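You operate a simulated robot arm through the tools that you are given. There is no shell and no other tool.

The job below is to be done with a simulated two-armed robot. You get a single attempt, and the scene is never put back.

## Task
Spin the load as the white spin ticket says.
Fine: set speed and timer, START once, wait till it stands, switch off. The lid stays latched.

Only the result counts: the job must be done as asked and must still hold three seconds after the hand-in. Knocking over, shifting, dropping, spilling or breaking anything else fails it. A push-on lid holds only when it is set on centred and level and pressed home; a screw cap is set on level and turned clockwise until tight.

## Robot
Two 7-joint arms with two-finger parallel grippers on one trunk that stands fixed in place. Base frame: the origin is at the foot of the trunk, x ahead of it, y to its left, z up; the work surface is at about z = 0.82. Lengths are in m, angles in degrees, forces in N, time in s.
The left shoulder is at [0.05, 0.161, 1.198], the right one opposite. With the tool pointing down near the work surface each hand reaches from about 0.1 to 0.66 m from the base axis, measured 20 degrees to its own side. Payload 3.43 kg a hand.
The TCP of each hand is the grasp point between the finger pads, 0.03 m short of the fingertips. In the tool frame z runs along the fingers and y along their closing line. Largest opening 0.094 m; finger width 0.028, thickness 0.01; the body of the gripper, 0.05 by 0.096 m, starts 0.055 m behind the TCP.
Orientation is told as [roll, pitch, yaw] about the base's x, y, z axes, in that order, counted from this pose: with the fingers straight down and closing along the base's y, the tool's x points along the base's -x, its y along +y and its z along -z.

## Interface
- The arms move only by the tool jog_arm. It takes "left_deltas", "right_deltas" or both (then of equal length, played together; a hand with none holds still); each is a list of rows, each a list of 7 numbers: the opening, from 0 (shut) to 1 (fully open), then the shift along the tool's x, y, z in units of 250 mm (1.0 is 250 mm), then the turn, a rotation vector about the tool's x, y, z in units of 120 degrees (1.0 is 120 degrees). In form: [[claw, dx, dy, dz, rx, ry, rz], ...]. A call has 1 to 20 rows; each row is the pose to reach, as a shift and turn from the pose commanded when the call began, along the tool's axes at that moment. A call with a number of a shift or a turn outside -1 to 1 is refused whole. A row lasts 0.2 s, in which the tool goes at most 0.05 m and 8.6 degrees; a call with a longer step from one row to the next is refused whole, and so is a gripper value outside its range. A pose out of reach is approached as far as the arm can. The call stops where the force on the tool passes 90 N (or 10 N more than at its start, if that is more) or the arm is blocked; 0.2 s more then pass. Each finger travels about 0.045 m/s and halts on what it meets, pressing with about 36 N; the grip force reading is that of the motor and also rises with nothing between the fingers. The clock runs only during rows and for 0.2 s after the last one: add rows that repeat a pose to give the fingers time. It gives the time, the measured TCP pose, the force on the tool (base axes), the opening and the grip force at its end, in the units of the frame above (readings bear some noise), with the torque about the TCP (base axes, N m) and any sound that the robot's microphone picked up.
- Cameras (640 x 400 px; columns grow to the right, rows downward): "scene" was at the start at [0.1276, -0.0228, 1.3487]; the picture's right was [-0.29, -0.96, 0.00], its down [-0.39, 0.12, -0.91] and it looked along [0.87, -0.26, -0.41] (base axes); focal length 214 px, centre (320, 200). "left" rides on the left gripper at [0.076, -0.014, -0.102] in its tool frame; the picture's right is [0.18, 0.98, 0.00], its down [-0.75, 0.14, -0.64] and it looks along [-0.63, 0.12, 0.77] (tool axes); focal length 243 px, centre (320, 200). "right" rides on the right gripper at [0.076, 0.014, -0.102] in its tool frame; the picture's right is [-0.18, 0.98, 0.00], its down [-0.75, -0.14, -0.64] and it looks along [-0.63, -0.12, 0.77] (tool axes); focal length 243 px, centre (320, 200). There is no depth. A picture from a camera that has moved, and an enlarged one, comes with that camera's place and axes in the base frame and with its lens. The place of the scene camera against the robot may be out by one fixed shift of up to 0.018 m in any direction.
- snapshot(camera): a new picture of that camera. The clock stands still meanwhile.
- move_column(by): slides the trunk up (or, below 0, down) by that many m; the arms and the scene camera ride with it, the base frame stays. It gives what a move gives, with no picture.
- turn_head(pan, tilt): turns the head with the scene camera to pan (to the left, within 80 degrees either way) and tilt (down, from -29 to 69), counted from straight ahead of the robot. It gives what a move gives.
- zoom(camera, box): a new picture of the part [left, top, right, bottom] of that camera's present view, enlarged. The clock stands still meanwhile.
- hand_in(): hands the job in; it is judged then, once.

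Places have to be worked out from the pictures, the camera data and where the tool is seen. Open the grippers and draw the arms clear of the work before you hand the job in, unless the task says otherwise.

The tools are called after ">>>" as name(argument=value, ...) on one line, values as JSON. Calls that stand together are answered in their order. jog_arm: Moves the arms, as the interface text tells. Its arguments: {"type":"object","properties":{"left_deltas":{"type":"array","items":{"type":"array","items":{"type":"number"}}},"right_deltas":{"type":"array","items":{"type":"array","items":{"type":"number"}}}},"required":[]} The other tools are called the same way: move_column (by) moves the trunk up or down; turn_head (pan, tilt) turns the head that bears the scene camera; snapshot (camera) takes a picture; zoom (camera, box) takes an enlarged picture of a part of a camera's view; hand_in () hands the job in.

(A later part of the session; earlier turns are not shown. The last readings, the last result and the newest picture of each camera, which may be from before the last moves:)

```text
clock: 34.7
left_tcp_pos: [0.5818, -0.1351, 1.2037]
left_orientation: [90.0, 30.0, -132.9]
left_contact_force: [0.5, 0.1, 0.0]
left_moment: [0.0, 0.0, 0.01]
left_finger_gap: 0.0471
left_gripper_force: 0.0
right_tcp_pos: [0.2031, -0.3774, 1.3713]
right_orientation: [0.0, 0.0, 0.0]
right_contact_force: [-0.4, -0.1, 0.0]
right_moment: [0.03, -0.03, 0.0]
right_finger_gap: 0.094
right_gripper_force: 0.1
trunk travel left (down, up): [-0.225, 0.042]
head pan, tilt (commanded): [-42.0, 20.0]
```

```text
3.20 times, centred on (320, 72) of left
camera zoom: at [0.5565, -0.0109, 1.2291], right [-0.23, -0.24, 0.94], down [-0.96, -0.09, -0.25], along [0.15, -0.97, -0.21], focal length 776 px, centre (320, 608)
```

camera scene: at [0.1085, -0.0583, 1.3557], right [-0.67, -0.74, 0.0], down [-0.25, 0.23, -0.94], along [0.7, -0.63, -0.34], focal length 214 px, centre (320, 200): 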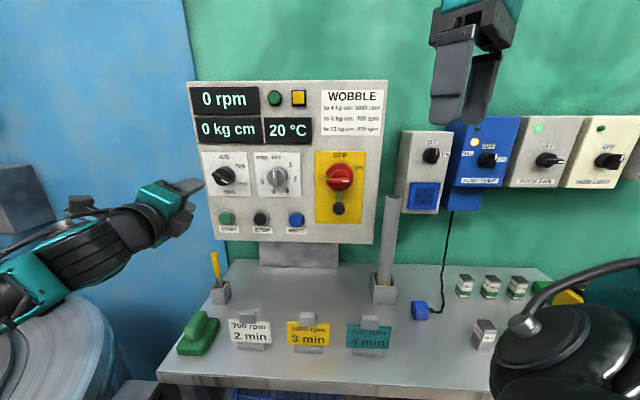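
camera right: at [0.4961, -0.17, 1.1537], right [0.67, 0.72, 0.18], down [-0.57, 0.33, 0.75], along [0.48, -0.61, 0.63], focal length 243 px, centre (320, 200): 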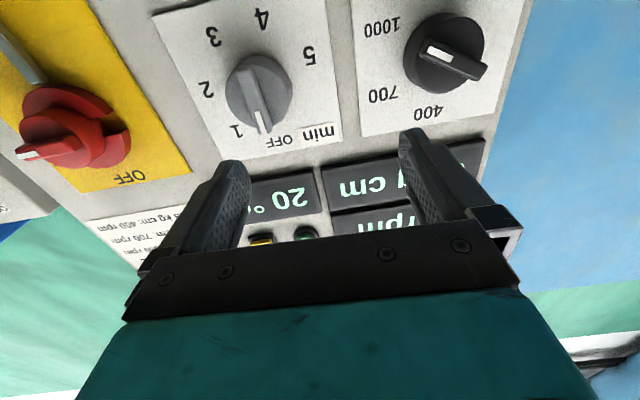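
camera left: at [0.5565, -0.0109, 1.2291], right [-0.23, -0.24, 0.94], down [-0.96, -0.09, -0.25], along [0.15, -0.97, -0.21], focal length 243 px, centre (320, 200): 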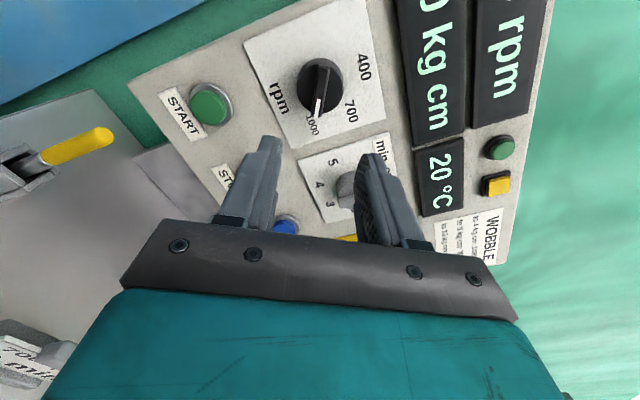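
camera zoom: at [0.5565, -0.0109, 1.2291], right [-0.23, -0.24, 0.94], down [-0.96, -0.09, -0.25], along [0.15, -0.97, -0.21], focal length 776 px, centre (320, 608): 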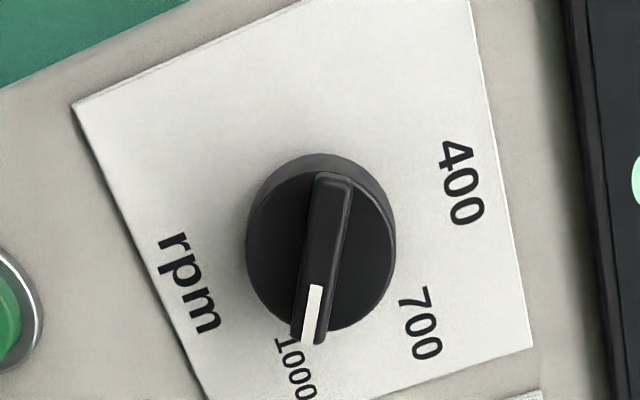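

Both views agree: panel face at n ≈ 0.708, knob axis at h ≈ 0.301, z ≈ 1.205, and the bar's front at n ≈ 0.672. I centre on it and advance until the fingertips are just short of the bar, then look.

>>> jog_arm(left_deltas=[[0.5, 0.008, -0.002, 0.08, 0, 0, 0], [0.5, 0.016, -0.004, 0.16, 0, 0, 0], [0.5, 0.016, -0.004, 0.24, 0, 0, 0], [0.5, 0.016, -0.004, 0.32, 0, 0, 0], [0.5, 0.016, -0.004, 0.38, 0, 0, 0], [0.5, 0.016, -0.004, 0.43, 0, 0, 0], [0.5, 0.016, -0.004, 0.43, 0, 0, 0]])

>>> snapshot(camera="left")

>>> zoom(camera="scene", box=[140, 120, 300, 220])

```text
clock: 36.3
left_tcp_pos: [0.6611, -0.2066, 1.2052]
left_orientation: [89.9, 30.0, -133.0]
left_contact_force: [0.1, 0.3, 0.1]
left_moment: [0.0, -0.03, 0.0]
left_finger_gap: 0.0469
left_gripper_force: 0.1
right_tcp_pos: [0.2036, -0.3773, 1.3706]
right_orientation: [0.0, 0.0, 0.0]
right_contact_force: [0.5, -0.7, 0.2]
right_moment: [-0.04, -0.01, -0.02]
right_finger_gap: 0.0941
right_gripper_force: 0.0
trunk travel left (down, up): [-0.225, 0.042]
head pan, tilt (commanded): [-42.0, 20.0]
```

```text
taken
camera left: at [0.6371, -0.0819, 1.2299], right [-0.23, -0.24, 0.94], down [-0.96, -0.09, -0.25], along [0.15, -0.97, -0.21], focal length 243 px, centre (320, 200)
```

left: 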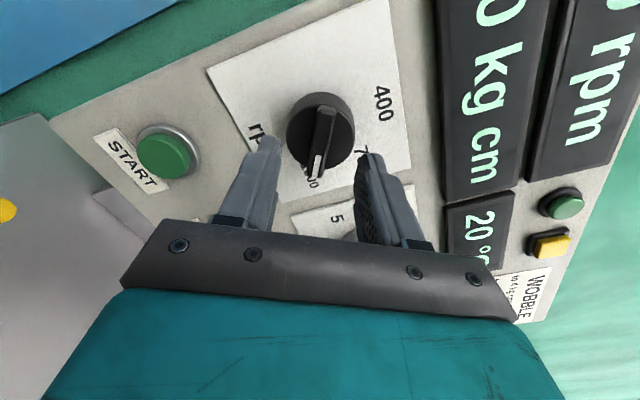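

```text
4.00 times, centred on (220, 170) of scene
camera zoom: at [0.1085, -0.0582, 1.3557], right [-0.67, -0.74, 0.0], down [-0.25, 0.23, -0.94], along [0.7, -0.63, -0.34], focal length 858 px, centre (720, 320)
```

zoom: 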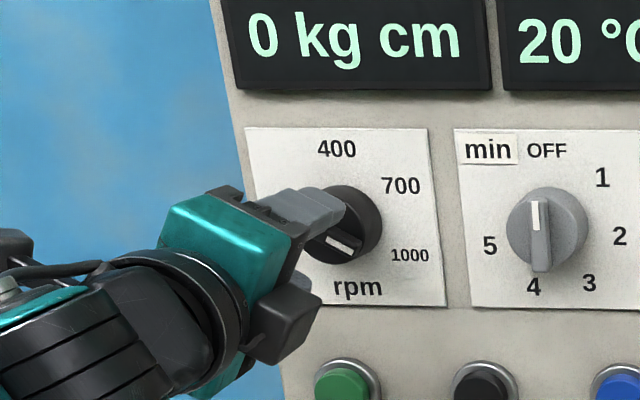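

The fingers straddle the bar evenly. I creep forward 29 mm so that the tips overlap the bar's sides without bottoming on the disc, and check the force.

>>> jog_arm(left_deltas=[[0.5, 0, 0, 0.03, 0, 0, 0], [0.5, 0, 0, 0.06, 0, 0, 0], [0.5, 0, 0, 0.09, 0, 0, 0], [0.5, 0, 0, 0.116, 0, 0, 0], [0.5, 0, 0, 0.116, 0, 0, 0]])

>>> snapshot(camera="left")

>>> zoom(camera="scene", box=[140, 120, 300, 220])

```text
clock: 37.5
left_tcp_pos: [0.6791, -0.2226, 1.2079]
left_orientation: [90.3, 29.9, -133.1]
left_contact_force: [-40.8, 29.9, -13.9]
left_moment: [-0.31, -0.27, -0.85]
left_finger_gap: 0.042
left_gripper_force: 0.0
right_tcp_pos: [0.1979, -0.3725, 1.3739]
right_orientation: [-0.2, -0.3, 0.0]
right_contact_force: [-0.3, 0.0, 0.4]
right_moment: [-0.01, -0.03, 0.0]
right_finger_gap: 0.0939
right_gripper_force: 0.1
trunk travel left (down, up): [-0.225, 0.042]
head pan, tilt (commanded): [-42.0, 20.0]
```

```text
taken
camera left: at [0.6545, -0.098, 1.2322], right [-0.23, -0.24, 0.94], down [-0.96, -0.09, -0.26], along [0.15, -0.97, -0.21], focal length 243 px, centre (320, 200)
```

left: 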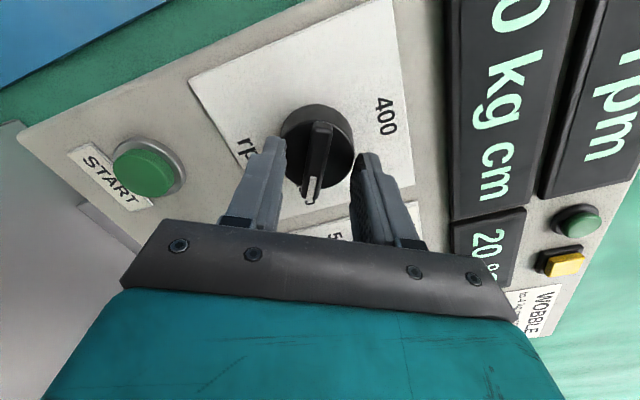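

```text
4.00 times, centred on (220, 170) of scene
camera zoom: at [0.1036, -0.0539, 1.3563], right [-0.67, -0.74, 0.0], down [-0.25, 0.22, -0.94], along [0.7, -0.63, -0.34], focal length 858 px, centre (720, 320)
```

zoom: 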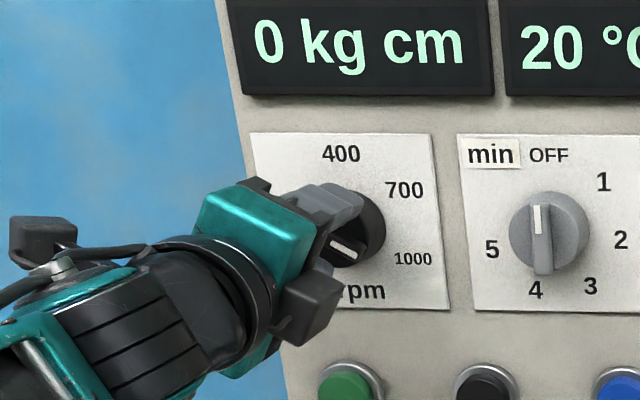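

The tips met the disc rim at about n = 0.678 with roughly 50 N, so I back off 8 mm to take the load off before closing.

>>> jog_arm(left_deltas=[[0.5, 0, 0, -0.016, 0, 0, 0], [0.5, 0, 0, -0.032, 0, 0, 0], [0.5, 0, 0, -0.032, 0, 0, 0]])

>>> zoom(camera="left", box=[220, 80, 420, 205])

```text
clock: 38.3
left_tcp_pos: [0.6787, -0.2206, 1.2064]
left_orientation: [90.0, 29.9, -132.9]
left_contact_force: [0.1, 0.4, -0.3]
left_moment: [0.0, -0.02, 0.03]
left_finger_gap: 0.0471
left_gripper_force: 0.1
right_tcp_pos: [0.2035, -0.3778, 1.3706]
right_orientation: [0.0, 0.0, 0.0]
right_contact_force: [0.2, -0.2, -0.3]
right_moment: [0.02, 0.01, -0.01]
right_finger_gap: 0.094
right_gripper_force: 0.0
trunk travel left (down, up): [-0.225, 0.042]
head pan, tilt (commanded): [-42.0, 20.0]
```

```text
3.20 times, centred on (320, 142) of left
camera zoom: at [0.6541, -0.0956, 1.2314], right [-0.23, -0.24, 0.94], down [-0.96, -0.09, -0.25], along [0.15, -0.97, -0.21], focal length 776 px, centre (320, 384)
```

zoom: 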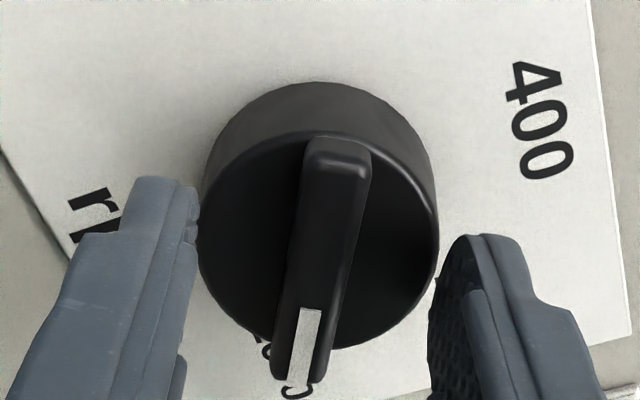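

The load is gone with the tips just at the disc front (n = 0.677), beside the bar. I close the fingers on the bar.

>>> jog_arm(left_deltas=[[0.3, 0, 0, 0, 0, 0, 0], [0.15, 0, 0, 0, 0, 0, 0], [0, 0, 0, 0, 0, 0, 0], [0, 0, 0, 0, 0, 0, 0], [0, 0, 0, 0, 0, 0, 0], [0, 0, 0, 0, 0, 0, 0]])

>>> zoom(camera="left", box=[220, 80, 420, 205])

```text
clock: 39.7
left_tcp_pos: [0.6785, -0.2191, 1.2047]
left_orientation: [90.0, 30.0, -133.0]
left_contact_force: [2.1, 0.1, 0.4]
left_moment: [-0.34, -0.32, -0.07]
left_finger_gap: 0.0119
left_gripper_force: 44.8
right_tcp_pos: [0.2033, -0.3762, 1.3709]
right_orientation: [0.0, 0.0, 0.0]
right_contact_force: [0.4, 0.0, -0.2]
right_moment: [0.03, -0.01, -0.02]
right_finger_gap: 0.0939
right_gripper_force: 0.0
trunk travel left (down, up): [-0.225, 0.042]
head pan, tilt (commanded): [-42.0, 20.0]
```

```text
3.20 times, centred on (320, 142) of left
camera zoom: at [0.654, -0.0956, 1.2308], right [-0.23, -0.24, 0.94], down [-0.96, -0.09, -0.25], along [0.15, -0.97, -0.21], focal length 776 px, centre (320, 384)
```

zoom: 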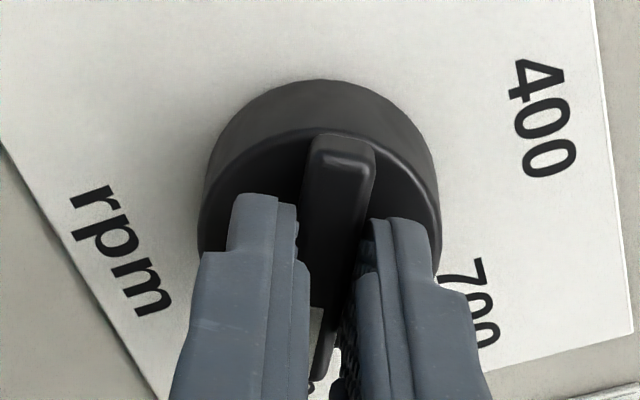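

The bar is held (gap 11.9 mm, about its thickness) with no side load. I turn it 60° counter-clockwise.

>>> jog_arm(left_deltas=[[0, 0, 0, 0, 0, 0, -0.05], [0, 0, 0, 0, 0, 0, -0.1], [0, 0, 0, 0, 0, 0, -0.15], [0, 0, 0, 0, 0, 0, -0.2], [0, 0, 0, 0, 0, 0, -0.25], [0, 0, 0, 0, 0, 0, -0.3], [0, 0, 0, 0, 0, 0, -0.35], [0, 0, 0, 0, 0, 0, -0.4], [0, 0, 0, 0, 0, 0, -0.45], [0, 0, 0, 0, 0, 0, -0.5], [0, 0, 0, 0, 0, 0, -0.5]])

>>> snapshot(camera="left")

>>> zoom(camera="scene", box=[140, 120, 300, 220])

```text
clock: 42.1
left_tcp_pos: [0.679, -0.2199, 1.2041]
left_orientation: [90.0, -30.1, -133.0]
left_contact_force: [11.4, -4.5, 13.6]
left_moment: [0.33, 0.36, 0.69]
left_finger_gap: 0.0119
left_gripper_force: 44.9
right_tcp_pos: [0.2043, -0.3767, 1.3704]
right_orientation: [-0.1, 0.0, -0.1]
right_contact_force: [0.5, -0.4, 0.0]
right_moment: [-0.03, 0.0, 0.0]
right_finger_gap: 0.094
right_gripper_force: 0.0
trunk travel left (down, up): [-0.225, 0.042]
head pan, tilt (commanded): [-42.0, 20.0]
```

```text
taken
camera left: at [0.6441, -0.1061, 1.1533], right [0.44, 0.48, 0.76], down [-0.87, 0.01, 0.5], along [0.23, -0.88, 0.42], focal length 243 px, centre (320, 200)
```

left: 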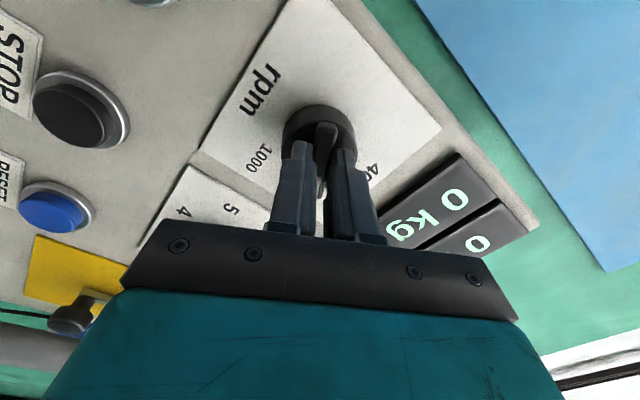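

```text
4.00 times, centred on (220, 170) of scene
camera zoom: at [0.1087, -0.0584, 1.3558], right [-0.67, -0.74, 0.0], down [-0.25, 0.23, -0.94], along [0.7, -0.63, -0.34], focal length 858 px, centre (720, 320)
```

zoom: 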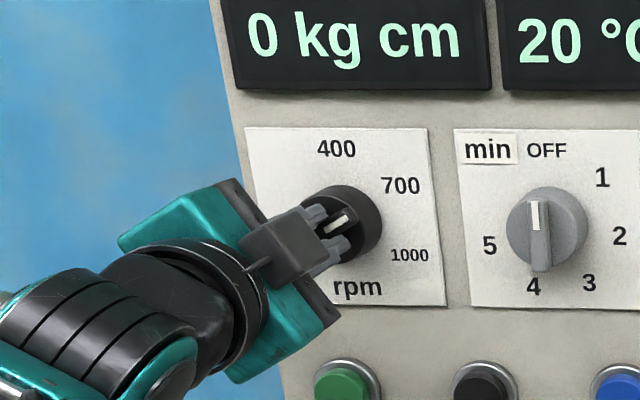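

The bar turned with the hand and its white mark now faces 700. I open the fingers and back straight off to look at it.

>>> jog_arm(left_deltas=[[0.2, 0, 0, 0, 0, 0, 0], [0.4, 0, 0, 0, 0, 0, 0], [0.4, 0, 0, 0, 0, 0, 0], [0.4, 0, 0, -0.04, 0, 0, 0], [0.4, 0, 0, -0.12, 0, 0, 0], [0.4, 0, 0, -0.24, 0, 0, 0], [0.4, 0, 0, -0.36, 0, 0, 0], [0.4, 0, 0, -0.44, 0, 0, 0], [0.4, 0, 0, -0.44, 0, 0, 0]])

>>> snapshot(camera="left")

>>> zoom(camera="scene", box=[190, 130, 310, 205])

```text
clock: 44.1
left_tcp_pos: [0.5974, -0.1453, 1.2049]
left_orientation: [89.9, -30.1, -132.9]
left_contact_force: [0.9, -0.4, 0.5]
left_moment: [-0.04, 0.03, 0.02]
left_finger_gap: 0.0378
left_gripper_force: 0.2
right_tcp_pos: [0.2035, -0.3767, 1.371]
right_orientation: [0.0, 0.1, 0.0]
right_contact_force: [0.7, 0.0, 0.0]
right_moment: [0.02, 0.0, -0.02]
right_finger_gap: 0.094
right_gripper_force: 0.0
trunk travel left (down, up): [-0.225, 0.042]
head pan, tilt (commanded): [-42.0, 20.0]
```

```text
taken
camera left: at [0.5628, -0.0317, 1.1529], right [0.44, 0.48, 0.76], down [-0.87, 0.01, 0.5], along [0.23, -0.88, 0.42], focal length 243 px, centre (320, 200)
```

left: 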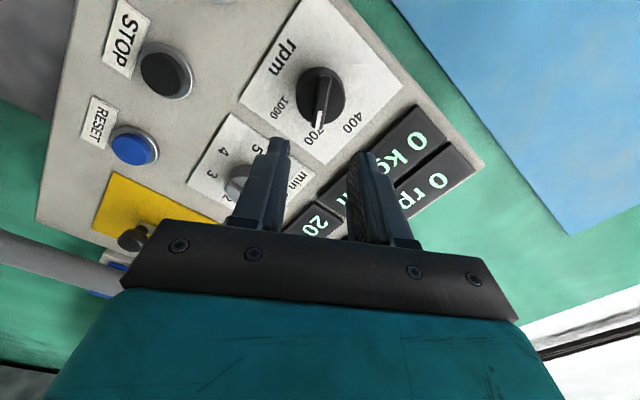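

```text
5.33 times, centred on (250, 168) of scene
camera zoom: at [0.1085, -0.0584, 1.3557], right [-0.67, -0.74, 0.0], down [-0.25, 0.23, -0.94], along [0.7, -0.63, -0.34], focal length 1144 px, centre (693, 373)
```

zoom: 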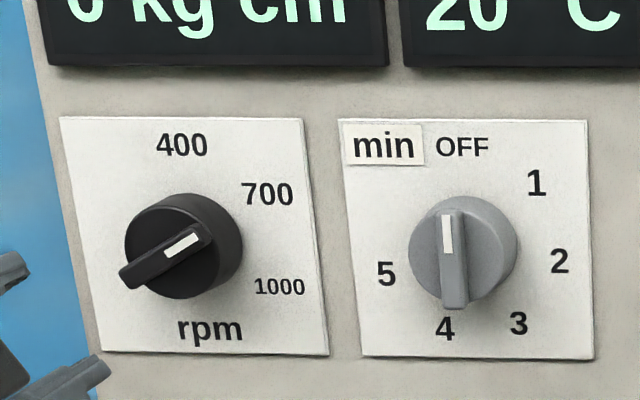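

The speed knob now stands at 700. From the same picture the timer marks are about 50° apart, so 2 min is at about 100° clockwise, and the timer axis is at h ≈ 0.157, z ≈ 1.2045. I roll back to 0° and slide over in front of the timer.

>>> jog_arm(left_deltas=[[0.4, -0.05, -0.029, 0, 0, 0, -0.05], [0.4, -0.1, -0.058, 0, 0, 0, -0.1], [0.4, -0.15, -0.087, 0, 0, 0, -0.15], [0.4, -0.2, -0.116, 0, 0, 0, -0.2], [0.4, -0.25, -0.144, 0, 0, 0, -0.25], [0.4, -0.3, -0.173, 0, 0, 0, -0.3], [0.4, -0.35, -0.202, 0, 0, 0, -0.35], [0.4, -0.4, -0.231, 0, 0, 0, -0.4], [0.4, -0.45, -0.26, 0, 0, 0, -0.45], [0.4, -0.5, -0.289, 0, 0, 0, -0.5], [0.4, -0.5, -0.289, 0, 0, 0, -0.5]])

>>> snapshot(camera="left")

>>> zoom(camera="left", box=[220, 10, 420, 135])

```text
clock: 46.5
left_tcp_pos: [0.5052, -0.2462, 1.202]
left_orientation: [54.8, -89.6, -97.0]
left_contact_force: [-0.1, -0.1, -0.4]
left_moment: [-0.01, 0.0, -0.01]
left_finger_gap: 0.0377
left_gripper_force: 0.1
right_tcp_pos: [0.2044, -0.377, 1.3697]
right_orientation: [-0.1, 0.1, 0.1]
right_contact_force: [-0.6, -0.5, 0.4]
right_moment: [0.02, 0.0, 0.0]
right_finger_gap: 0.0939
right_gripper_force: 0.1
trunk travel left (down, up): [-0.225, 0.042]
head pan, tilt (commanded): [-42.0, 20.0]
```

```text
taken
camera left: at [0.42, -0.1866, 1.125], right [0.66, 0.73, -0.18], down [-0.38, 0.53, 0.76], along [0.65, -0.43, 0.63], focal length 243 px, centre (320, 200)
```

left: 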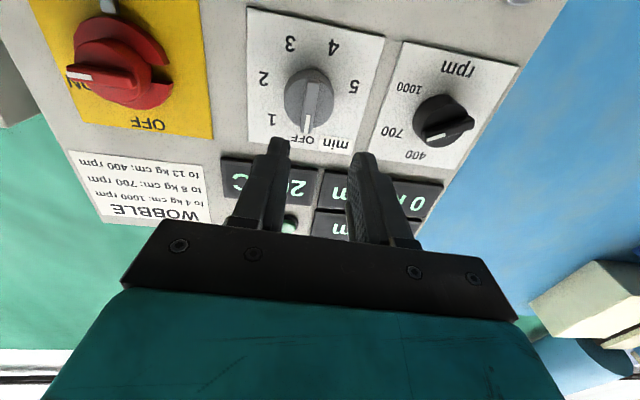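

```text
3.20 times, centred on (320, 72) of left
camera zoom: at [0.42, -0.1866, 1.125], right [0.66, 0.73, -0.18], down [-0.38, 0.53, 0.76], along [0.65, -0.43, 0.63], focal length 776 px, centre (320, 608)
```

zoom: 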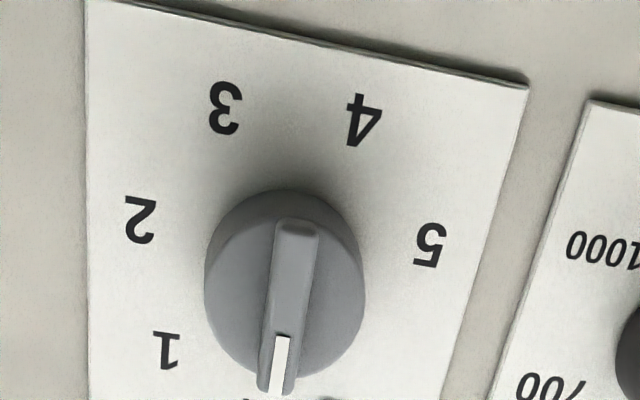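

The reading is 8 mm to the left of what I commanded (h = 0.1645 against 0.157). I hold for a moment to see whether it is still settling.

>>> jog_arm(left_deltas=[[0.4, 0, 0, 0, 0, 0, 0], [0.4, 0, 0, 0, 0, 0, 0], [0.4, 0, 0, 0, 0, 0, 0]])

>>> snapshot(camera="scene")

```text
clock: 47.3
left_tcp_pos: [0.5045, -0.2464, 1.2002]
left_orientation: [45.1, -89.4, -87.4]
left_contact_force: [1.4, 0.0, -0.7]
left_moment: [0.02, 0.02, 0.01]
left_finger_gap: 0.0374
left_gripper_force: 0.0
right_tcp_pos: [0.2027, -0.3775, 1.3702]
right_orientation: [0.1, 0.0, 0.1]
right_contact_force: [0.9, -0.1, -0.9]
right_moment: [-0.01, 0.0, 0.0]
right_finger_gap: 0.0941
right_gripper_force: 0.1
trunk travel left (down, up): [-0.225, 0.042]
head pan, tilt (commanded): [-42.0, 20.0]
```

```text
taken
camera scene: at [0.1085, -0.0583, 1.3557], right [-0.67, -0.74, 0.0], down [-0.25, 0.23, -0.94], along [0.7, -0.63, -0.34], focal length 214 px, centre (320, 200)
```

scene: 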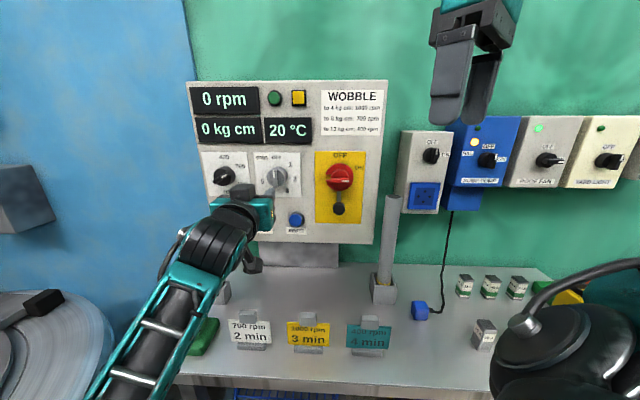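

The offset persists, so the arm is near a joint limit in this folded pose. I move 50 mm forward (tips still short of the knob) with the sideways and height correction, to see if it tracks better when more extended.

>>> jog_arm(left_deltas=[[0.4, -0.006, -0.01, 0.05, 0, 0, 0], [0.4, -0.012, -0.02, 0.1, 0, 0, 0], [0.4, -0.017, -0.031, 0.15, 0, 0, 0], [0.4, -0.017, -0.031, 0.2, 0, 0, 0], [0.4, -0.017, -0.031, 0.2, 0, 0, 0]])

>>> snapshot(camera="left")

```text
clock: 48.5
left_tcp_pos: [0.5312, -0.2905, 1.2085]
left_orientation: [-59.4, -90.0, 16.4]
left_contact_force: [0.5, 0.4, 0.2]
left_moment: [0.01, -0.01, -0.03]
left_finger_gap: 0.0376
left_gripper_force: 0.1
right_tcp_pos: [0.2034, -0.3767, 1.3717]
right_orientation: [0.0, 0.0, -0.1]
right_contact_force: [-0.7, -0.2, 0.4]
right_moment: [0.01, -0.01, -0.02]
right_finger_gap: 0.0939
right_gripper_force: 0.0
trunk travel left (down, up): [-0.225, 0.042]
head pan, tilt (commanded): [-42.0, 20.0]
```

```text
taken
camera left: at [0.4463, -0.2305, 1.1319], right [0.67, 0.72, -0.18], down [-0.37, 0.54, 0.75], along [0.64, -0.44, 0.63], focal length 243 px, centre (320, 200)
```

left: 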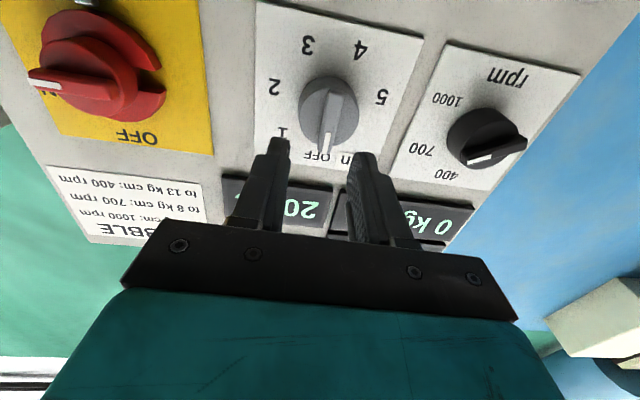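

More extended it tracks exactly, and the correction was therefore too much (h = 0.150, z = 1.2085). I take it back to h = 0.157, z = 1.2045 and advance until the tips are just short of the bar.

>>> jog_arm(left_deltas=[[0.4, 0.008, 0.014, 0.04, 0, 0, 0], [0.4, 0.016, 0.028, 0.08, 0, 0, 0], [0.4, 0.016, 0.028, 0.12, 0, 0, 0], [0.4, 0.016, 0.028, 0.154, 0, 0, 0], [0.4, 0.016, 0.028, 0.154, 0, 0, 0]])

>>> zoom(camera="left", box=[220, 60, 420, 185])

>>> zoom(camera="scene", box=[200, 130, 340, 217])

```text
clock: 49.7
left_tcp_pos: [0.565, -0.3096, 1.2036]
left_orientation: [-46.9, -89.8, 3.9]
left_contact_force: [-0.2, 0.1, 0.7]
left_moment: [0.01, 0.03, 0.01]
left_finger_gap: 0.0373
left_gripper_force: 0.1
right_tcp_pos: [0.2035, -0.3766, 1.3718]
right_orientation: [0.0, -0.1, 0.0]
right_contact_force: [-0.1, -0.4, 0.4]
right_moment: [0.03, -0.01, -0.03]
right_finger_gap: 0.0939
right_gripper_force: 0.0
trunk travel left (down, up): [-0.225, 0.042]
head pan, tilt (commanded): [-42.0, 20.0]
```

```text
3.20 times, centred on (320, 122) of left
camera zoom: at [0.4795, -0.2503, 1.1276], right [0.67, 0.72, -0.19], down [-0.37, 0.54, 0.75], along [0.64, -0.44, 0.63], focal length 776 px, centre (320, 448)
```

zoom: 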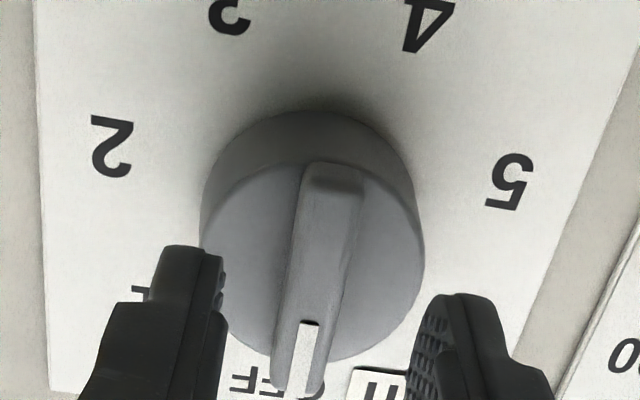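

```text
4.57 times, centred on (270, 174) of scene
camera zoom: at [0.1085, -0.0583, 1.3557], right [-0.67, -0.74, 0.0], down [-0.25, 0.23, -0.94], along [0.7, -0.63, -0.34], focal length 980 px, centre (549, 321)
```

zoom: 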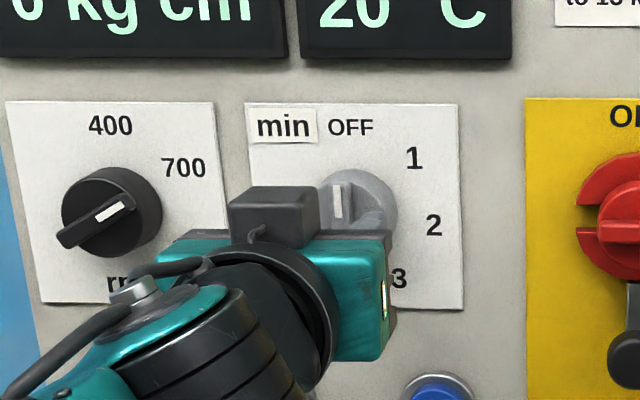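

The fingers straddle the timer bar well. I creep forward 22 mm to the same depth that worked on the speed knob.

>>> jog_arm(left_deltas=[[0.4, 0, -0.004, 0.03, 0, 0, 0], [0.4, 0, -0.008, 0.06, 0, 0, 0], [0.4, 0, -0.008, 0.088, 0, 0, 0], [0.4, 0, -0.008, 0.088, 0, 0, 0]])

>>> zoom(camera="left", box=[220, 80, 420, 205])

```text
clock: 50.7
left_tcp_pos: [0.5704, -0.3166, 1.2034]
left_orientation: [-31.6, -89.9, -11.5]
left_contact_force: [-0.3, -0.1, -0.6]
left_moment: [-0.01, 0.01, 0.01]
left_finger_gap: 0.0374
left_gripper_force: 0.1
left hand out of reach, approached as far as the arm can: row 2, 3, 4
right_tcp_pos: [0.2037, -0.3762, 1.3709]
right_orientation: [0.1, -0.1, 0.0]
right_contact_force: [0.3, -0.3, 0.0]
right_moment: [0.0, -0.01, 0.03]
right_finger_gap: 0.0938
right_gripper_force: 0.0
trunk travel left (down, up): [-0.225, 0.042]
head pan, tilt (commanded): [-42.0, 20.0]
```

```text
3.20 times, centred on (320, 142) of left
camera zoom: at [0.4839, -0.2563, 1.1281], right [0.67, 0.72, -0.18], down [-0.37, 0.54, 0.75], along [0.64, -0.44, 0.63], focal length 776 px, centre (320, 384)
```

zoom: 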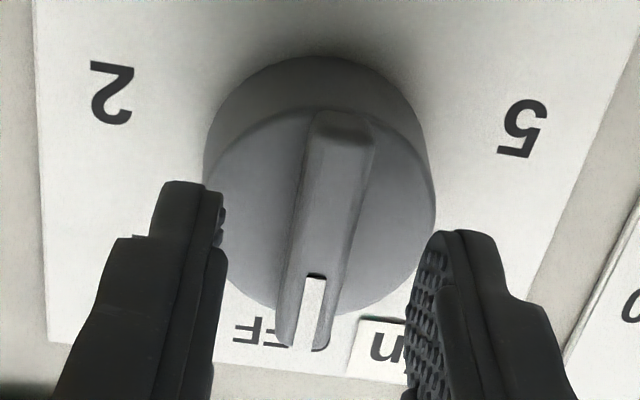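

The arm runs out at n ≈ 0.633 here, about 13 mm short of a good grip, so a joint limit is in the way. I back off 35 mm and try a different trunk height, which changes the arm's posture.

>>> jog_arm(left_deltas=[[0.4, 0, 0, -0.05, 0, 0, 0], [0.4, 0, 0, -0.1, 0, 0, 0], [0.4, 0, 0, -0.14, 0, 0, 0], [0.4, 0, 0, -0.14, 0, 0, 0]])

>>> move_column(by=-0.06)

>>> jog_arm(left_deltas=[[0.4, -0.06, 0, 0, 0, 0, 0], [0.4, -0.12, 0, 0, 0, 0, 0], [0.4, -0.18, 0, 0, 0, 0, 0], [0.4, -0.24, 0, 0, 0, 0, 0], [0.4, -0.24, 0, 0, 0, 0, 0]])

```text
clock: 51.7
left_tcp_pos: [0.5438, -0.2926, 1.2029]
left_orientation: [-11.0, -90.0, -32.0]
left_contact_force: [0.4, -0.2, -0.2]
left_moment: [-0.01, -0.02, -0.02]
left_finger_gap: 0.0377
left_gripper_force: 0.1
right_tcp_pos: [0.2039, -0.3771, 1.3703]
right_orientation: [0.0, 0.0, 0.0]
right_contact_force: [0.3, 0.9, 0.0]
right_moment: [0.01, 0.03, 0.0]
right_finger_gap: 0.0942
right_gripper_force: 0.1
trunk travel left (down, up): [-0.225, 0.042]
head pan, tilt (commanded): [-42.0, 20.0]
```

```text
clock: 52.7
left_tcp_pos: [0.5441, -0.2921, 1.1432]
left_orientation: [-36.3, -90.0, -6.7]
left_contact_force: [0.3, -0.2, -0.6]
left_moment: [0.01, -0.02, 0.0]
left_finger_gap: 0.0376
left_gripper_force: 0.1
right_tcp_pos: [0.2032, -0.3769, 1.3104]
right_orientation: [0.0, 0.0, 0.0]
right_contact_force: [0.4, 0.7, 0.8]
right_moment: [0.0, -0.01, -0.01]
right_finger_gap: 0.0941
right_gripper_force: 0.0
trunk travel left (down, up): [-0.165, 0.102]
head pan, tilt (commanded): [-42.0, 20.0]
```

```text
clock: 53.9
left_tcp_pos: [0.5447, -0.2931, 1.2031]
left_orientation: [-24.1, -89.9, -18.8]
left_contact_force: [0.0, -0.2, -0.3]
left_moment: [0.02, 0.01, 0.03]
left_finger_gap: 0.0374
left_gripper_force: 0.0
right_tcp_pos: [0.2023, -0.3766, 1.3119]
right_orientation: [0.0, 0.1, 0.0]
right_contact_force: [-0.1, 0.1, -0.3]
right_moment: [-0.02, -0.01, -0.02]
right_finger_gap: 0.094
right_gripper_force: 0.1
trunk travel left (down, up): [-0.165, 0.102]
head pan, tilt (commanded): [-42.0, 20.0]
```

The hand is back at h = 0.157, z = 1.203 with the trunk 60 mm lower. I advance toward the grip depth to see if the reach limit has moved.

>>> jog_arm(left_deltas=[[0.4, 0, 0, 0.04, 0, 0, 0], [0.4, 0, 0, 0.08, 0, 0, 0], [0.4, 0, 0, 0.12, 0, 0, 0], [0.4, 0, 0, 0.15, 0, 0, 0], [0.4, 0, 0, 0.18, 0, 0, 0], [0.4, 0, 0, 0.18, 0, 0, 0]])

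```text
clock: 55.3
left_tcp_pos: [0.5712, -0.3144, 1.2017]
left_orientation: [-38.4, -89.8, -4.5]
left_contact_force: [0.4, 0.8, -0.3]
left_moment: [0.04, -0.03, -0.01]
left_finger_gap: 0.0375
left_gripper_force: 0.0
left hand out of reach, approached as far as the arm can: row 4, 5, 6
right_tcp_pos: [0.2034, -0.3768, 1.312]
right_orientation: [0.0, 0.0, 0.0]
right_contact_force: [-0.2, 0.0, 0.4]
right_moment: [0.0, 0.03, 0.01]
right_finger_gap: 0.094
right_gripper_force: 0.2
trunk travel left (down, up): [-0.165, 0.102]
head pan, tilt (commanded): [-42.0, 20.0]
```

The limit is unchanged, so it depends on the roll rather than the height: at the speed knob positive roll tracked perfectly and negative did not. I back off to n ≈ 0.60, roll +35° with the fingers opened to about 56 mm, and test the depth there — closing on the slightly turned bar will also align it.

>>> jog_arm(left_deltas=[[0.4, 0, 0, -0.05, 0, 0, 0], [0.4, 0, 0, -0.1, 0, 0, 0], [0.4, 0, 0, -0.14, 0, 0, 0], [0.45, 0, 0, -0.14, 0, 0, 0.06], [0.5, 0, 0, -0.14, 0, 0, 0.12], [0.55, 0, 0, -0.14, 0, 0, 0.18], [0.6, 0, 0, -0.14, 0, 0, 0.24], [0.6, 0, 0, -0.14, 0, 0, 0.29], [0.6, 0, 0, -0.14, 0, 0, 0.29]])

>>> snapshot(camera="left")

```text
clock: 57.3
left_tcp_pos: [0.5444, -0.2903, 1.2011]
left_orientation: [89.9, -55.0, -132.9]
left_contact_force: [0.2, -0.5, 0.2]
left_moment: [0.01, -0.02, 0.01]
left_finger_gap: 0.0567
left_gripper_force: 0.1
right_tcp_pos: [0.2034, -0.3767, 1.3101]
right_orientation: [0.1, 0.0, 0.1]
right_contact_force: [0.2, -0.7, -0.7]
right_moment: [0.01, -0.01, 0.03]
right_finger_gap: 0.0942
right_gripper_force: 0.0
trunk travel left (down, up): [-0.165, 0.102]
head pan, tilt (commanded): [-42.0, 20.0]
```

```text
taken
camera left: at [0.4907, -0.1964, 1.1309], right [0.62, 0.67, 0.41], down [-0.68, 0.21, 0.7], along [0.38, -0.72, 0.58], focal length 243 px, centre (320, 200)
```

left: 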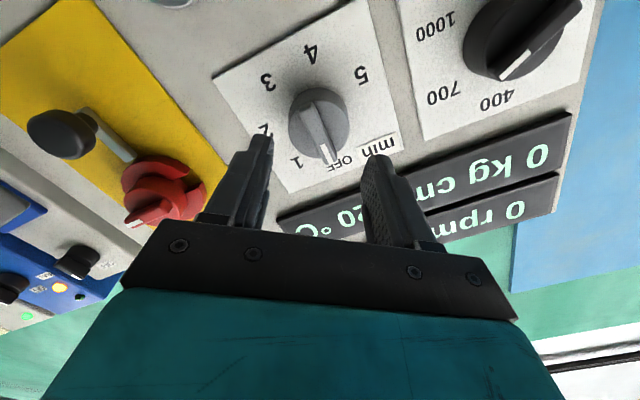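

At +35° the pose is exact. I trim the height by a few millimetres and advance to the grip depth.

>>> jog_arm(left_deltas=[[0.6, -0.008, 0, 0.04, 0, 0, 0], [0.6, -0.016, 0, 0.08, 0, 0, 0], [0.6, -0.016, 0, 0.12, 0, 0, 0], [0.6, -0.016, 0, 0.15, 0, 0, 0], [0.6, -0.016, 0, 0.18, 0, 0, 0], [0.6, -0.016, 0, 0.2, 0, 0, 0], [0.6, -0.016, 0, 0.2, 0, 0, 0]])

>>> zoom(camera="left", box=[220, 80, 420, 205])

```text
clock: 58.9
left_tcp_pos: [0.5651, -0.3131, 1.2065]
left_orientation: [89.9, -55.2, -132.9]
left_contact_force: [-0.2, 0.1, -0.4]
left_moment: [0.02, 0.01, -0.02]
left_finger_gap: 0.0565
left_gripper_force: 0.1
left hand out of reach, approached as far as the arm can: row 4, 5, 6, 7
right_tcp_pos: [0.2037, -0.3768, 1.3109]
right_orientation: [0.0, 0.0, 0.0]
right_contact_force: [0.0, 0.5, 0.1]
right_moment: [-0.05, 0.0, -0.02]
right_finger_gap: 0.0937
right_gripper_force: 0.1
trunk travel left (down, up): [-0.165, 0.102]
head pan, tilt (commanded): [-42.0, 20.0]
```

```text
3.20 times, centred on (320, 142) of left
camera zoom: at [0.511, -0.2187, 1.1344], right [0.62, 0.67, 0.41], down [-0.68, 0.21, 0.7], along [0.38, -0.72, 0.59], focal length 776 px, centre (320, 384)
```

zoom: 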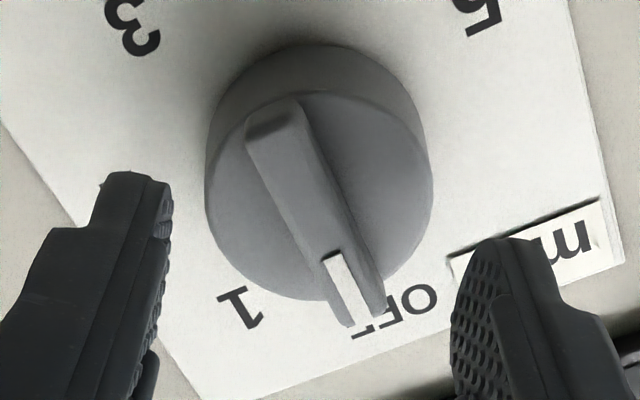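

It still stops at n ≈ 0.63, so the limit is in the shoulder or elbow posture, not the wrist roll. I look at how the left arm is posed before deciding.

>>> turn_head(pan=0, tilt=40)

>>> snapshot(camera="scene")

>>> snapshot(camera="right")

```text
clock: 60.0
left_tcp_pos: [0.5643, -0.3124, 1.2055]
left_orientation: [89.9, -55.2, -132.9]
left_contact_force: [0.7, 0.0, -0.1]
left_moment: [0.01, -0.01, 0.01]
left_finger_gap: 0.0564
left_gripper_force: 0.1
right_tcp_pos: [0.2029, -0.3761, 1.3107]
right_orientation: [0.0, -0.1, 0.0]
right_contact_force: [-0.3, 0.1, 0.0]
right_moment: [0.04, 0.02, 0.04]
right_finger_gap: 0.094
right_gripper_force: 0.1
trunk travel left (down, up): [-0.165, 0.102]
head pan, tilt (commanded): [0.0, 40.0]
```

```text
taken
camera scene: at [0.1243, 0.0039, 1.2643], right [0.0, -1.0, 0.0], down [-0.64, 0.0, -0.77], along [0.77, 0.0, -0.64], focal length 214 px, centre (320, 200)
```

scene: 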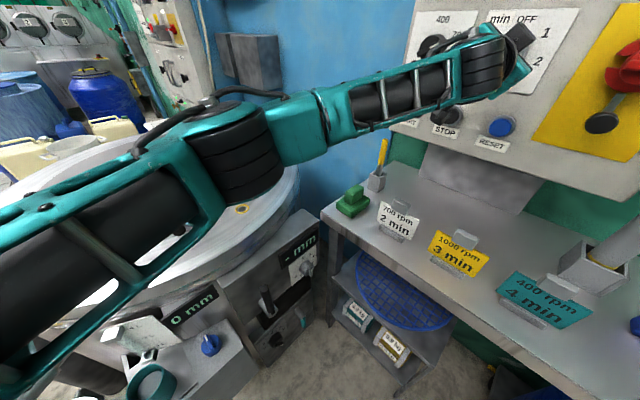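

```text
taken
camera right: at [0.1259, -0.3633, 1.4131], right [0.18, 0.98, 0.0], down [0.75, -0.14, 0.64], along [0.63, -0.12, -0.77], focal length 243 px, centre (320, 200)
```

right: 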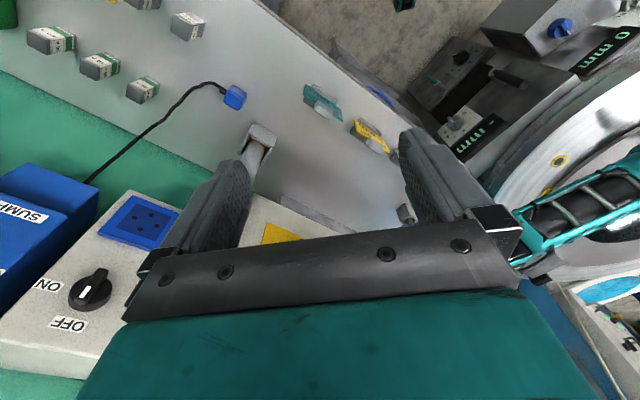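

The arm picture explains it: the upper arm points straight forward with the elbow out to the left, so the wrist cannot get further to the right (−y), and a hand coming in slightly more from the left gains that reach. I back off a little, roll back to 0° and tilt the hand 6° in yaw; first the back-off and roll.

>>> jog_arm(left_deltas=[[0.6, 0, 0, -0.04, 0, 0, 0], [0.6, 0, 0, -0.08, 0, 0, 0], [0.6, 0, 0, -0.1, 0, 0, -0.05], [0.6, 0, 0, -0.1, 0, 0, -0.1], [0.55, 0, 0, -0.1, 0, 0, -0.15], [0.5, 0, 0, -0.1, 0, 0, -0.2], [0.45, 0, 0, -0.1, 0, 0, -0.25], [0.4, 0, 0, -0.1, 0, 0, -0.29], [0.4, 0, 0, -0.1, 0, 0, -0.29]])

>>> jog_arm(left_deltas=[[0.4, 0, 0, 0, 0.025, 0, 0], [0.4, 0, 0, 0, 0.05, 0, 0], [0.4, 0, 0, 0, 0.05, 0, 0]])

>>> turn_head(pan=-42, tilt=20)

>>> zoom(camera="left", box=[220, 40, 420, 165])

```text
clock: 62.0
left_tcp_pos: [0.5484, -0.2959, 1.2059]
left_orientation: [-68.7, -89.9, 25.9]
left_contact_force: [-0.9, -0.3, -0.4]
left_moment: [0.04, 0.04, 0.0]
left_finger_gap: 0.0377
left_gripper_force: 0.1
right_tcp_pos: [0.2033, -0.377, 1.311]
right_orientation: [-0.1, 0.0, 0.0]
right_contact_force: [0.1, -0.3, -1.0]
right_moment: [-0.02, 0.0, 0.02]
right_finger_gap: 0.0939
right_gripper_force: 0.0
trunk travel left (down, up): [-0.165, 0.102]
head pan, tilt (commanded): [0.0, 40.0]
```

```text
clock: 62.8
left_tcp_pos: [0.5482, -0.2949, 1.2074]
left_orientation: [-49.1, -90.1, 0.1]
left_contact_force: [0.1, 0.4, 0.5]
left_moment: [-0.02, -0.02, 0.01]
left_finger_gap: 0.0376
left_gripper_force: 0.1
right_tcp_pos: [0.2029, -0.3766, 1.3101]
right_orientation: [0.0, -0.1, 0.0]
right_contact_force: [-1.0, 0.6, 0.1]
right_moment: [0.02, 0.0, -0.01]
right_finger_gap: 0.094
right_gripper_force: 0.0
trunk travel left (down, up): [-0.165, 0.102]
head pan, tilt (commanded): [0.0, 40.0]
```

```text
clock: 63.9
left_tcp_pos: [0.5496, -0.2948, 1.2072]
left_orientation: [-34.0, -89.9, -15.0]
left_contact_force: [0.6, -0.2, -0.5]
left_moment: [0.01, -0.01, 0.01]
left_finger_gap: 0.0373
left_gripper_force: 0.1
right_tcp_pos: [0.2046, -0.3766, 1.311]
right_orientation: [0.0, 0.0, -0.1]
right_contact_force: [0.1, 0.2, -0.4]
right_moment: [-0.03, -0.02, 0.0]
right_finger_gap: 0.0943
right_gripper_force: 0.1
trunk travel left (down, up): [-0.165, 0.102]
head pan, tilt (commanded): [-42.0, 20.0]
```

```text
3.20 times, centred on (320, 102) of left
camera zoom: at [0.4703, -0.2258, 1.1303], right [0.74, 0.65, -0.18], down [-0.31, 0.58, 0.75], along [0.59, -0.5, 0.63], focal length 776 px, centre (320, 512)
```

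zoom: 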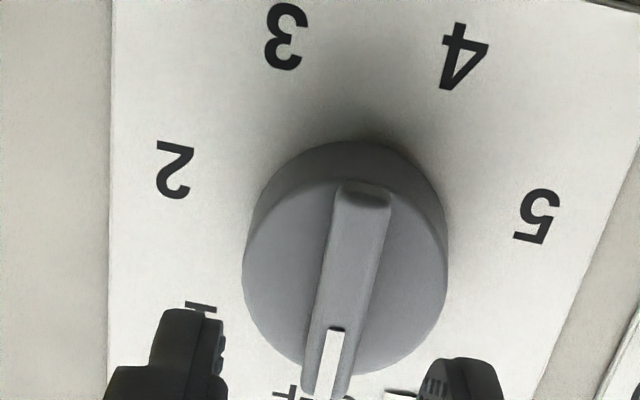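

Pose is exact at yaw -49°. The bar sits about 6 mm toward the speed-knob side of the finger midline, so I shift by that and advance 42 mm to the grip depth, checking force and reach.

>>> jog_arm(left_deltas=[[0.4, 0.01, 0.012, 0.03, 0, 0, 0], [0.4, 0.01, 0.022, 0.06, 0, 0, 0], [0.4, 0.01, 0.022, 0.09, 0, 0, 0], [0.4, 0.01, 0.022, 0.12, 0, 0, 0], [0.4, 0.01, 0.022, 0.145, 0, 0, 0], [0.4, 0.01, 0.022, 0.165, 0, 0, 0], [0.4, 0.01, 0.022, 0.165, 0, 0, 0]])

>>> zoom(camera="left", box=[220, 80, 420, 205])

```text
clock: 65.5
left_tcp_pos: [0.5779, -0.3178, 1.2037]
left_orientation: [-36.8, -90.0, -12.3]
left_contact_force: [0.5, 0.4, 0.9]
left_moment: [0.02, 0.01, 0.01]
left_finger_gap: 0.0375
left_gripper_force: 0.3
left hand out of reach, approached as far as the arm can: row 6, 7
right_tcp_pos: [0.2041, -0.3768, 1.3099]
right_orientation: [0.0, 0.1, -0.1]
right_contact_force: [-0.3, 1.4, -0.1]
right_moment: [-0.02, 0.02, 0.0]
right_finger_gap: 0.094
right_gripper_force: 0.0
trunk travel left (down, up): [-0.165, 0.102]
head pan, tilt (commanded): [-42.0, 20.0]
```

```text
3.20 times, centred on (320, 142) of left
camera zoom: at [0.4976, -0.2484, 1.1278], right [0.74, 0.65, -0.18], down [-0.31, 0.58, 0.75], along [0.59, -0.5, 0.63], focal length 776 px, centre (320, 384)
```

zoom: 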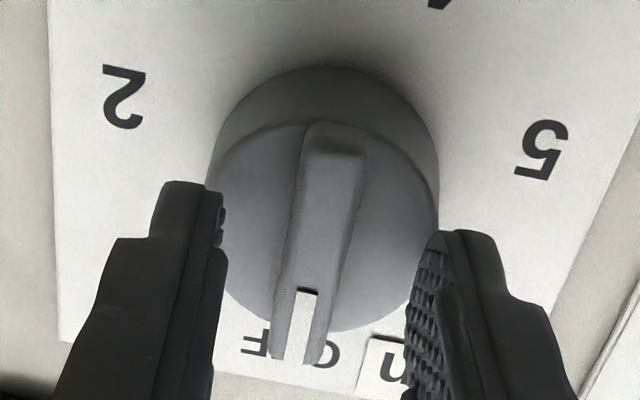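

The tilt gained 7 mm (n = 0.639), and by my model of the arm keeping the shoulder level with the hand plus a bit more tilt should give the rest. I back off 40 mm, raise the trunk back by 60 mm, and bring the hand back down.

>>> jog_arm(left_deltas=[[0.4, 0, 0, -0.05, 0, 0, 0], [0.35, 0, 0, -0.1, 0, 0, 0], [0.3, 0, 0, -0.16, 0, 0, 0], [0.3, 0, 0, -0.16, 0, 0, 0]])

>>> move_column(by=0.06)

>>> jog_arm(left_deltas=[[0.3, 0.06, 0, 0, 0.015, 0, 0], [0.3, 0.12, 0, 0, 0.03, 0, 0], [0.3, 0.18, 0, 0, 0.045, 0, 0], [0.3, 0.24, 0, 0, 0.058, 0, 0], [0.3, 0.24, 0, 0, 0.058, 0, 0]])

>>> zoom(camera="left", box=[220, 40, 420, 165])

```text
clock: 66.5
left_tcp_pos: [0.5496, -0.2878, 1.2038]
left_orientation: [-39.5, -89.9, -9.5]
left_contact_force: [0.3, 0.0, -0.1]
left_moment: [0.0, 0.01, 0.03]
left_finger_gap: 0.0283
left_gripper_force: 0.0
right_tcp_pos: [0.2041, -0.3774, 1.3102]
right_orientation: [0.0, 0.0, 0.0]
right_contact_force: [0.5, -0.6, 0.0]
right_moment: [0.01, 0.0, -0.03]
right_finger_gap: 0.0935
right_gripper_force: 0.0
trunk travel left (down, up): [-0.165, 0.102]
head pan, tilt (commanded): [-42.0, 20.0]
```

```text
clock: 67.5
left_tcp_pos: [0.5504, -0.2877, 1.2632]
left_orientation: [-27.3, -89.9, -21.7]
left_contact_force: [0.9, -0.9, 0.3]
left_moment: [0.0, 0.03, 0.0]
left_finger_gap: 0.0284
left_gripper_force: 0.2
right_tcp_pos: [0.2036, -0.377, 1.3697]
right_orientation: [0.0, 0.0, 0.0]
right_contact_force: [0.5, -0.1, 0.4]
right_moment: [0.03, -0.01, 0.02]
right_finger_gap: 0.094
right_gripper_force: 0.1
trunk travel left (down, up): [-0.225, 0.042]
head pan, tilt (commanded): [-42.0, 20.0]
```

```text
clock: 68.7
left_tcp_pos: [0.5506, -0.2861, 1.2023]
left_orientation: [-49.2, -90.0, -6.8]
left_contact_force: [-0.8, -0.5, 1.5]
left_moment: [0.01, 0.01, 0.0]
left_finger_gap: 0.0281
left_gripper_force: 0.0
right_tcp_pos: [0.203, -0.3774, 1.3711]
right_orientation: [0.0, 0.0, 0.1]
right_contact_force: [-0.9, -0.4, 0.0]
right_moment: [0.0, -0.01, -0.01]
right_finger_gap: 0.0941
right_gripper_force: 0.0
trunk travel left (down, up): [-0.225, 0.042]
head pan, tilt (commanded): [-42.0, 20.0]
```

```text
3.20 times, centred on (320, 102) of left
camera zoom: at [0.4803, -0.2091, 1.1262], right [0.81, 0.55, -0.18], down [-0.24, 0.61, 0.75], along [0.53, -0.57, 0.63], focal length 776 px, centre (320, 512)
```

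zoom: 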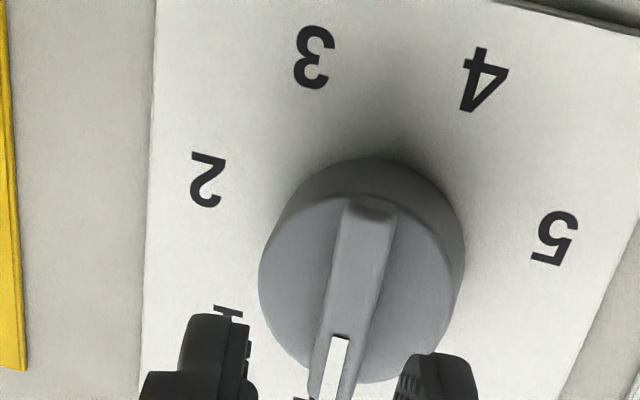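

The pose is exact at yaw -56° (n = 0.598). I shift 8 mm toward the bar and advance about 49 mm along the tool to put the tips beside the bar.

>>> jog_arm(left_deltas=[[0.3, -0.009, 0.016, 0.03, 0, 0, 0], [0.3, -0.009, 0.033, 0.06, 0, 0, 0], [0.3, -0.009, 0.033, 0.09, 0, 0, 0], [0.3, -0.009, 0.033, 0.12, 0, 0, 0], [0.3, -0.009, 0.033, 0.15, 0, 0, 0], [0.3, -0.009, 0.033, 0.175, 0, 0, 0], [0.3, -0.009, 0.033, 0.195, 0, 0, 0], [0.3, -0.009, 0.033, 0.195, 0, 0, 0]])

>>> zoom(camera="left", box=[220, 80, 420, 205])

```text
clock: 70.5
left_tcp_pos: [0.5793, -0.3181, 1.2086]
left_orientation: [-173.9, -89.9, 118.1]
left_contact_force: [-24.0, 31.0, -10.8]
left_moment: [0.31, 0.29, 0.85]
left_finger_gap: 0.0264
left_gripper_force: 0.0
left hand out of reach, approached as far as the arm can: row 7
right_tcp_pos: [0.2008, -0.3711, 1.372]
right_orientation: [-0.2, -0.2, 0.0]
right_contact_force: [-0.2, -0.6, 0.8]
right_moment: [-0.02, 0.0, -0.01]
right_finger_gap: 0.0937
right_gripper_force: 0.1
trunk travel left (down, up): [-0.225, 0.042]
head pan, tilt (commanded): [-42.0, 20.0]
```

```text
3.20 times, centred on (320, 142) of left
camera zoom: at [0.5105, -0.2396, 1.1315], right [0.81, 0.55, -0.18], down [-0.24, 0.61, 0.75], along [0.53, -0.57, 0.63], focal length 776 px, centre (320, 384)
```

zoom: 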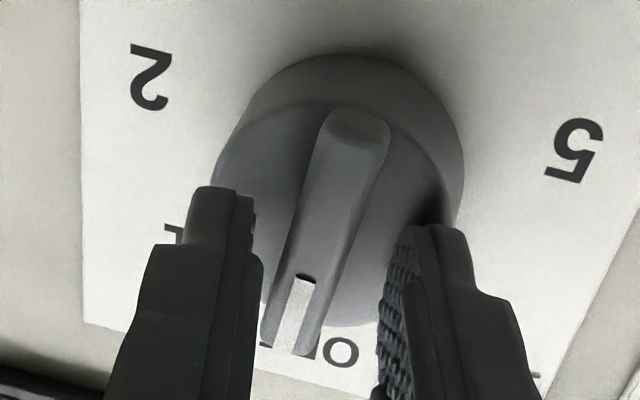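

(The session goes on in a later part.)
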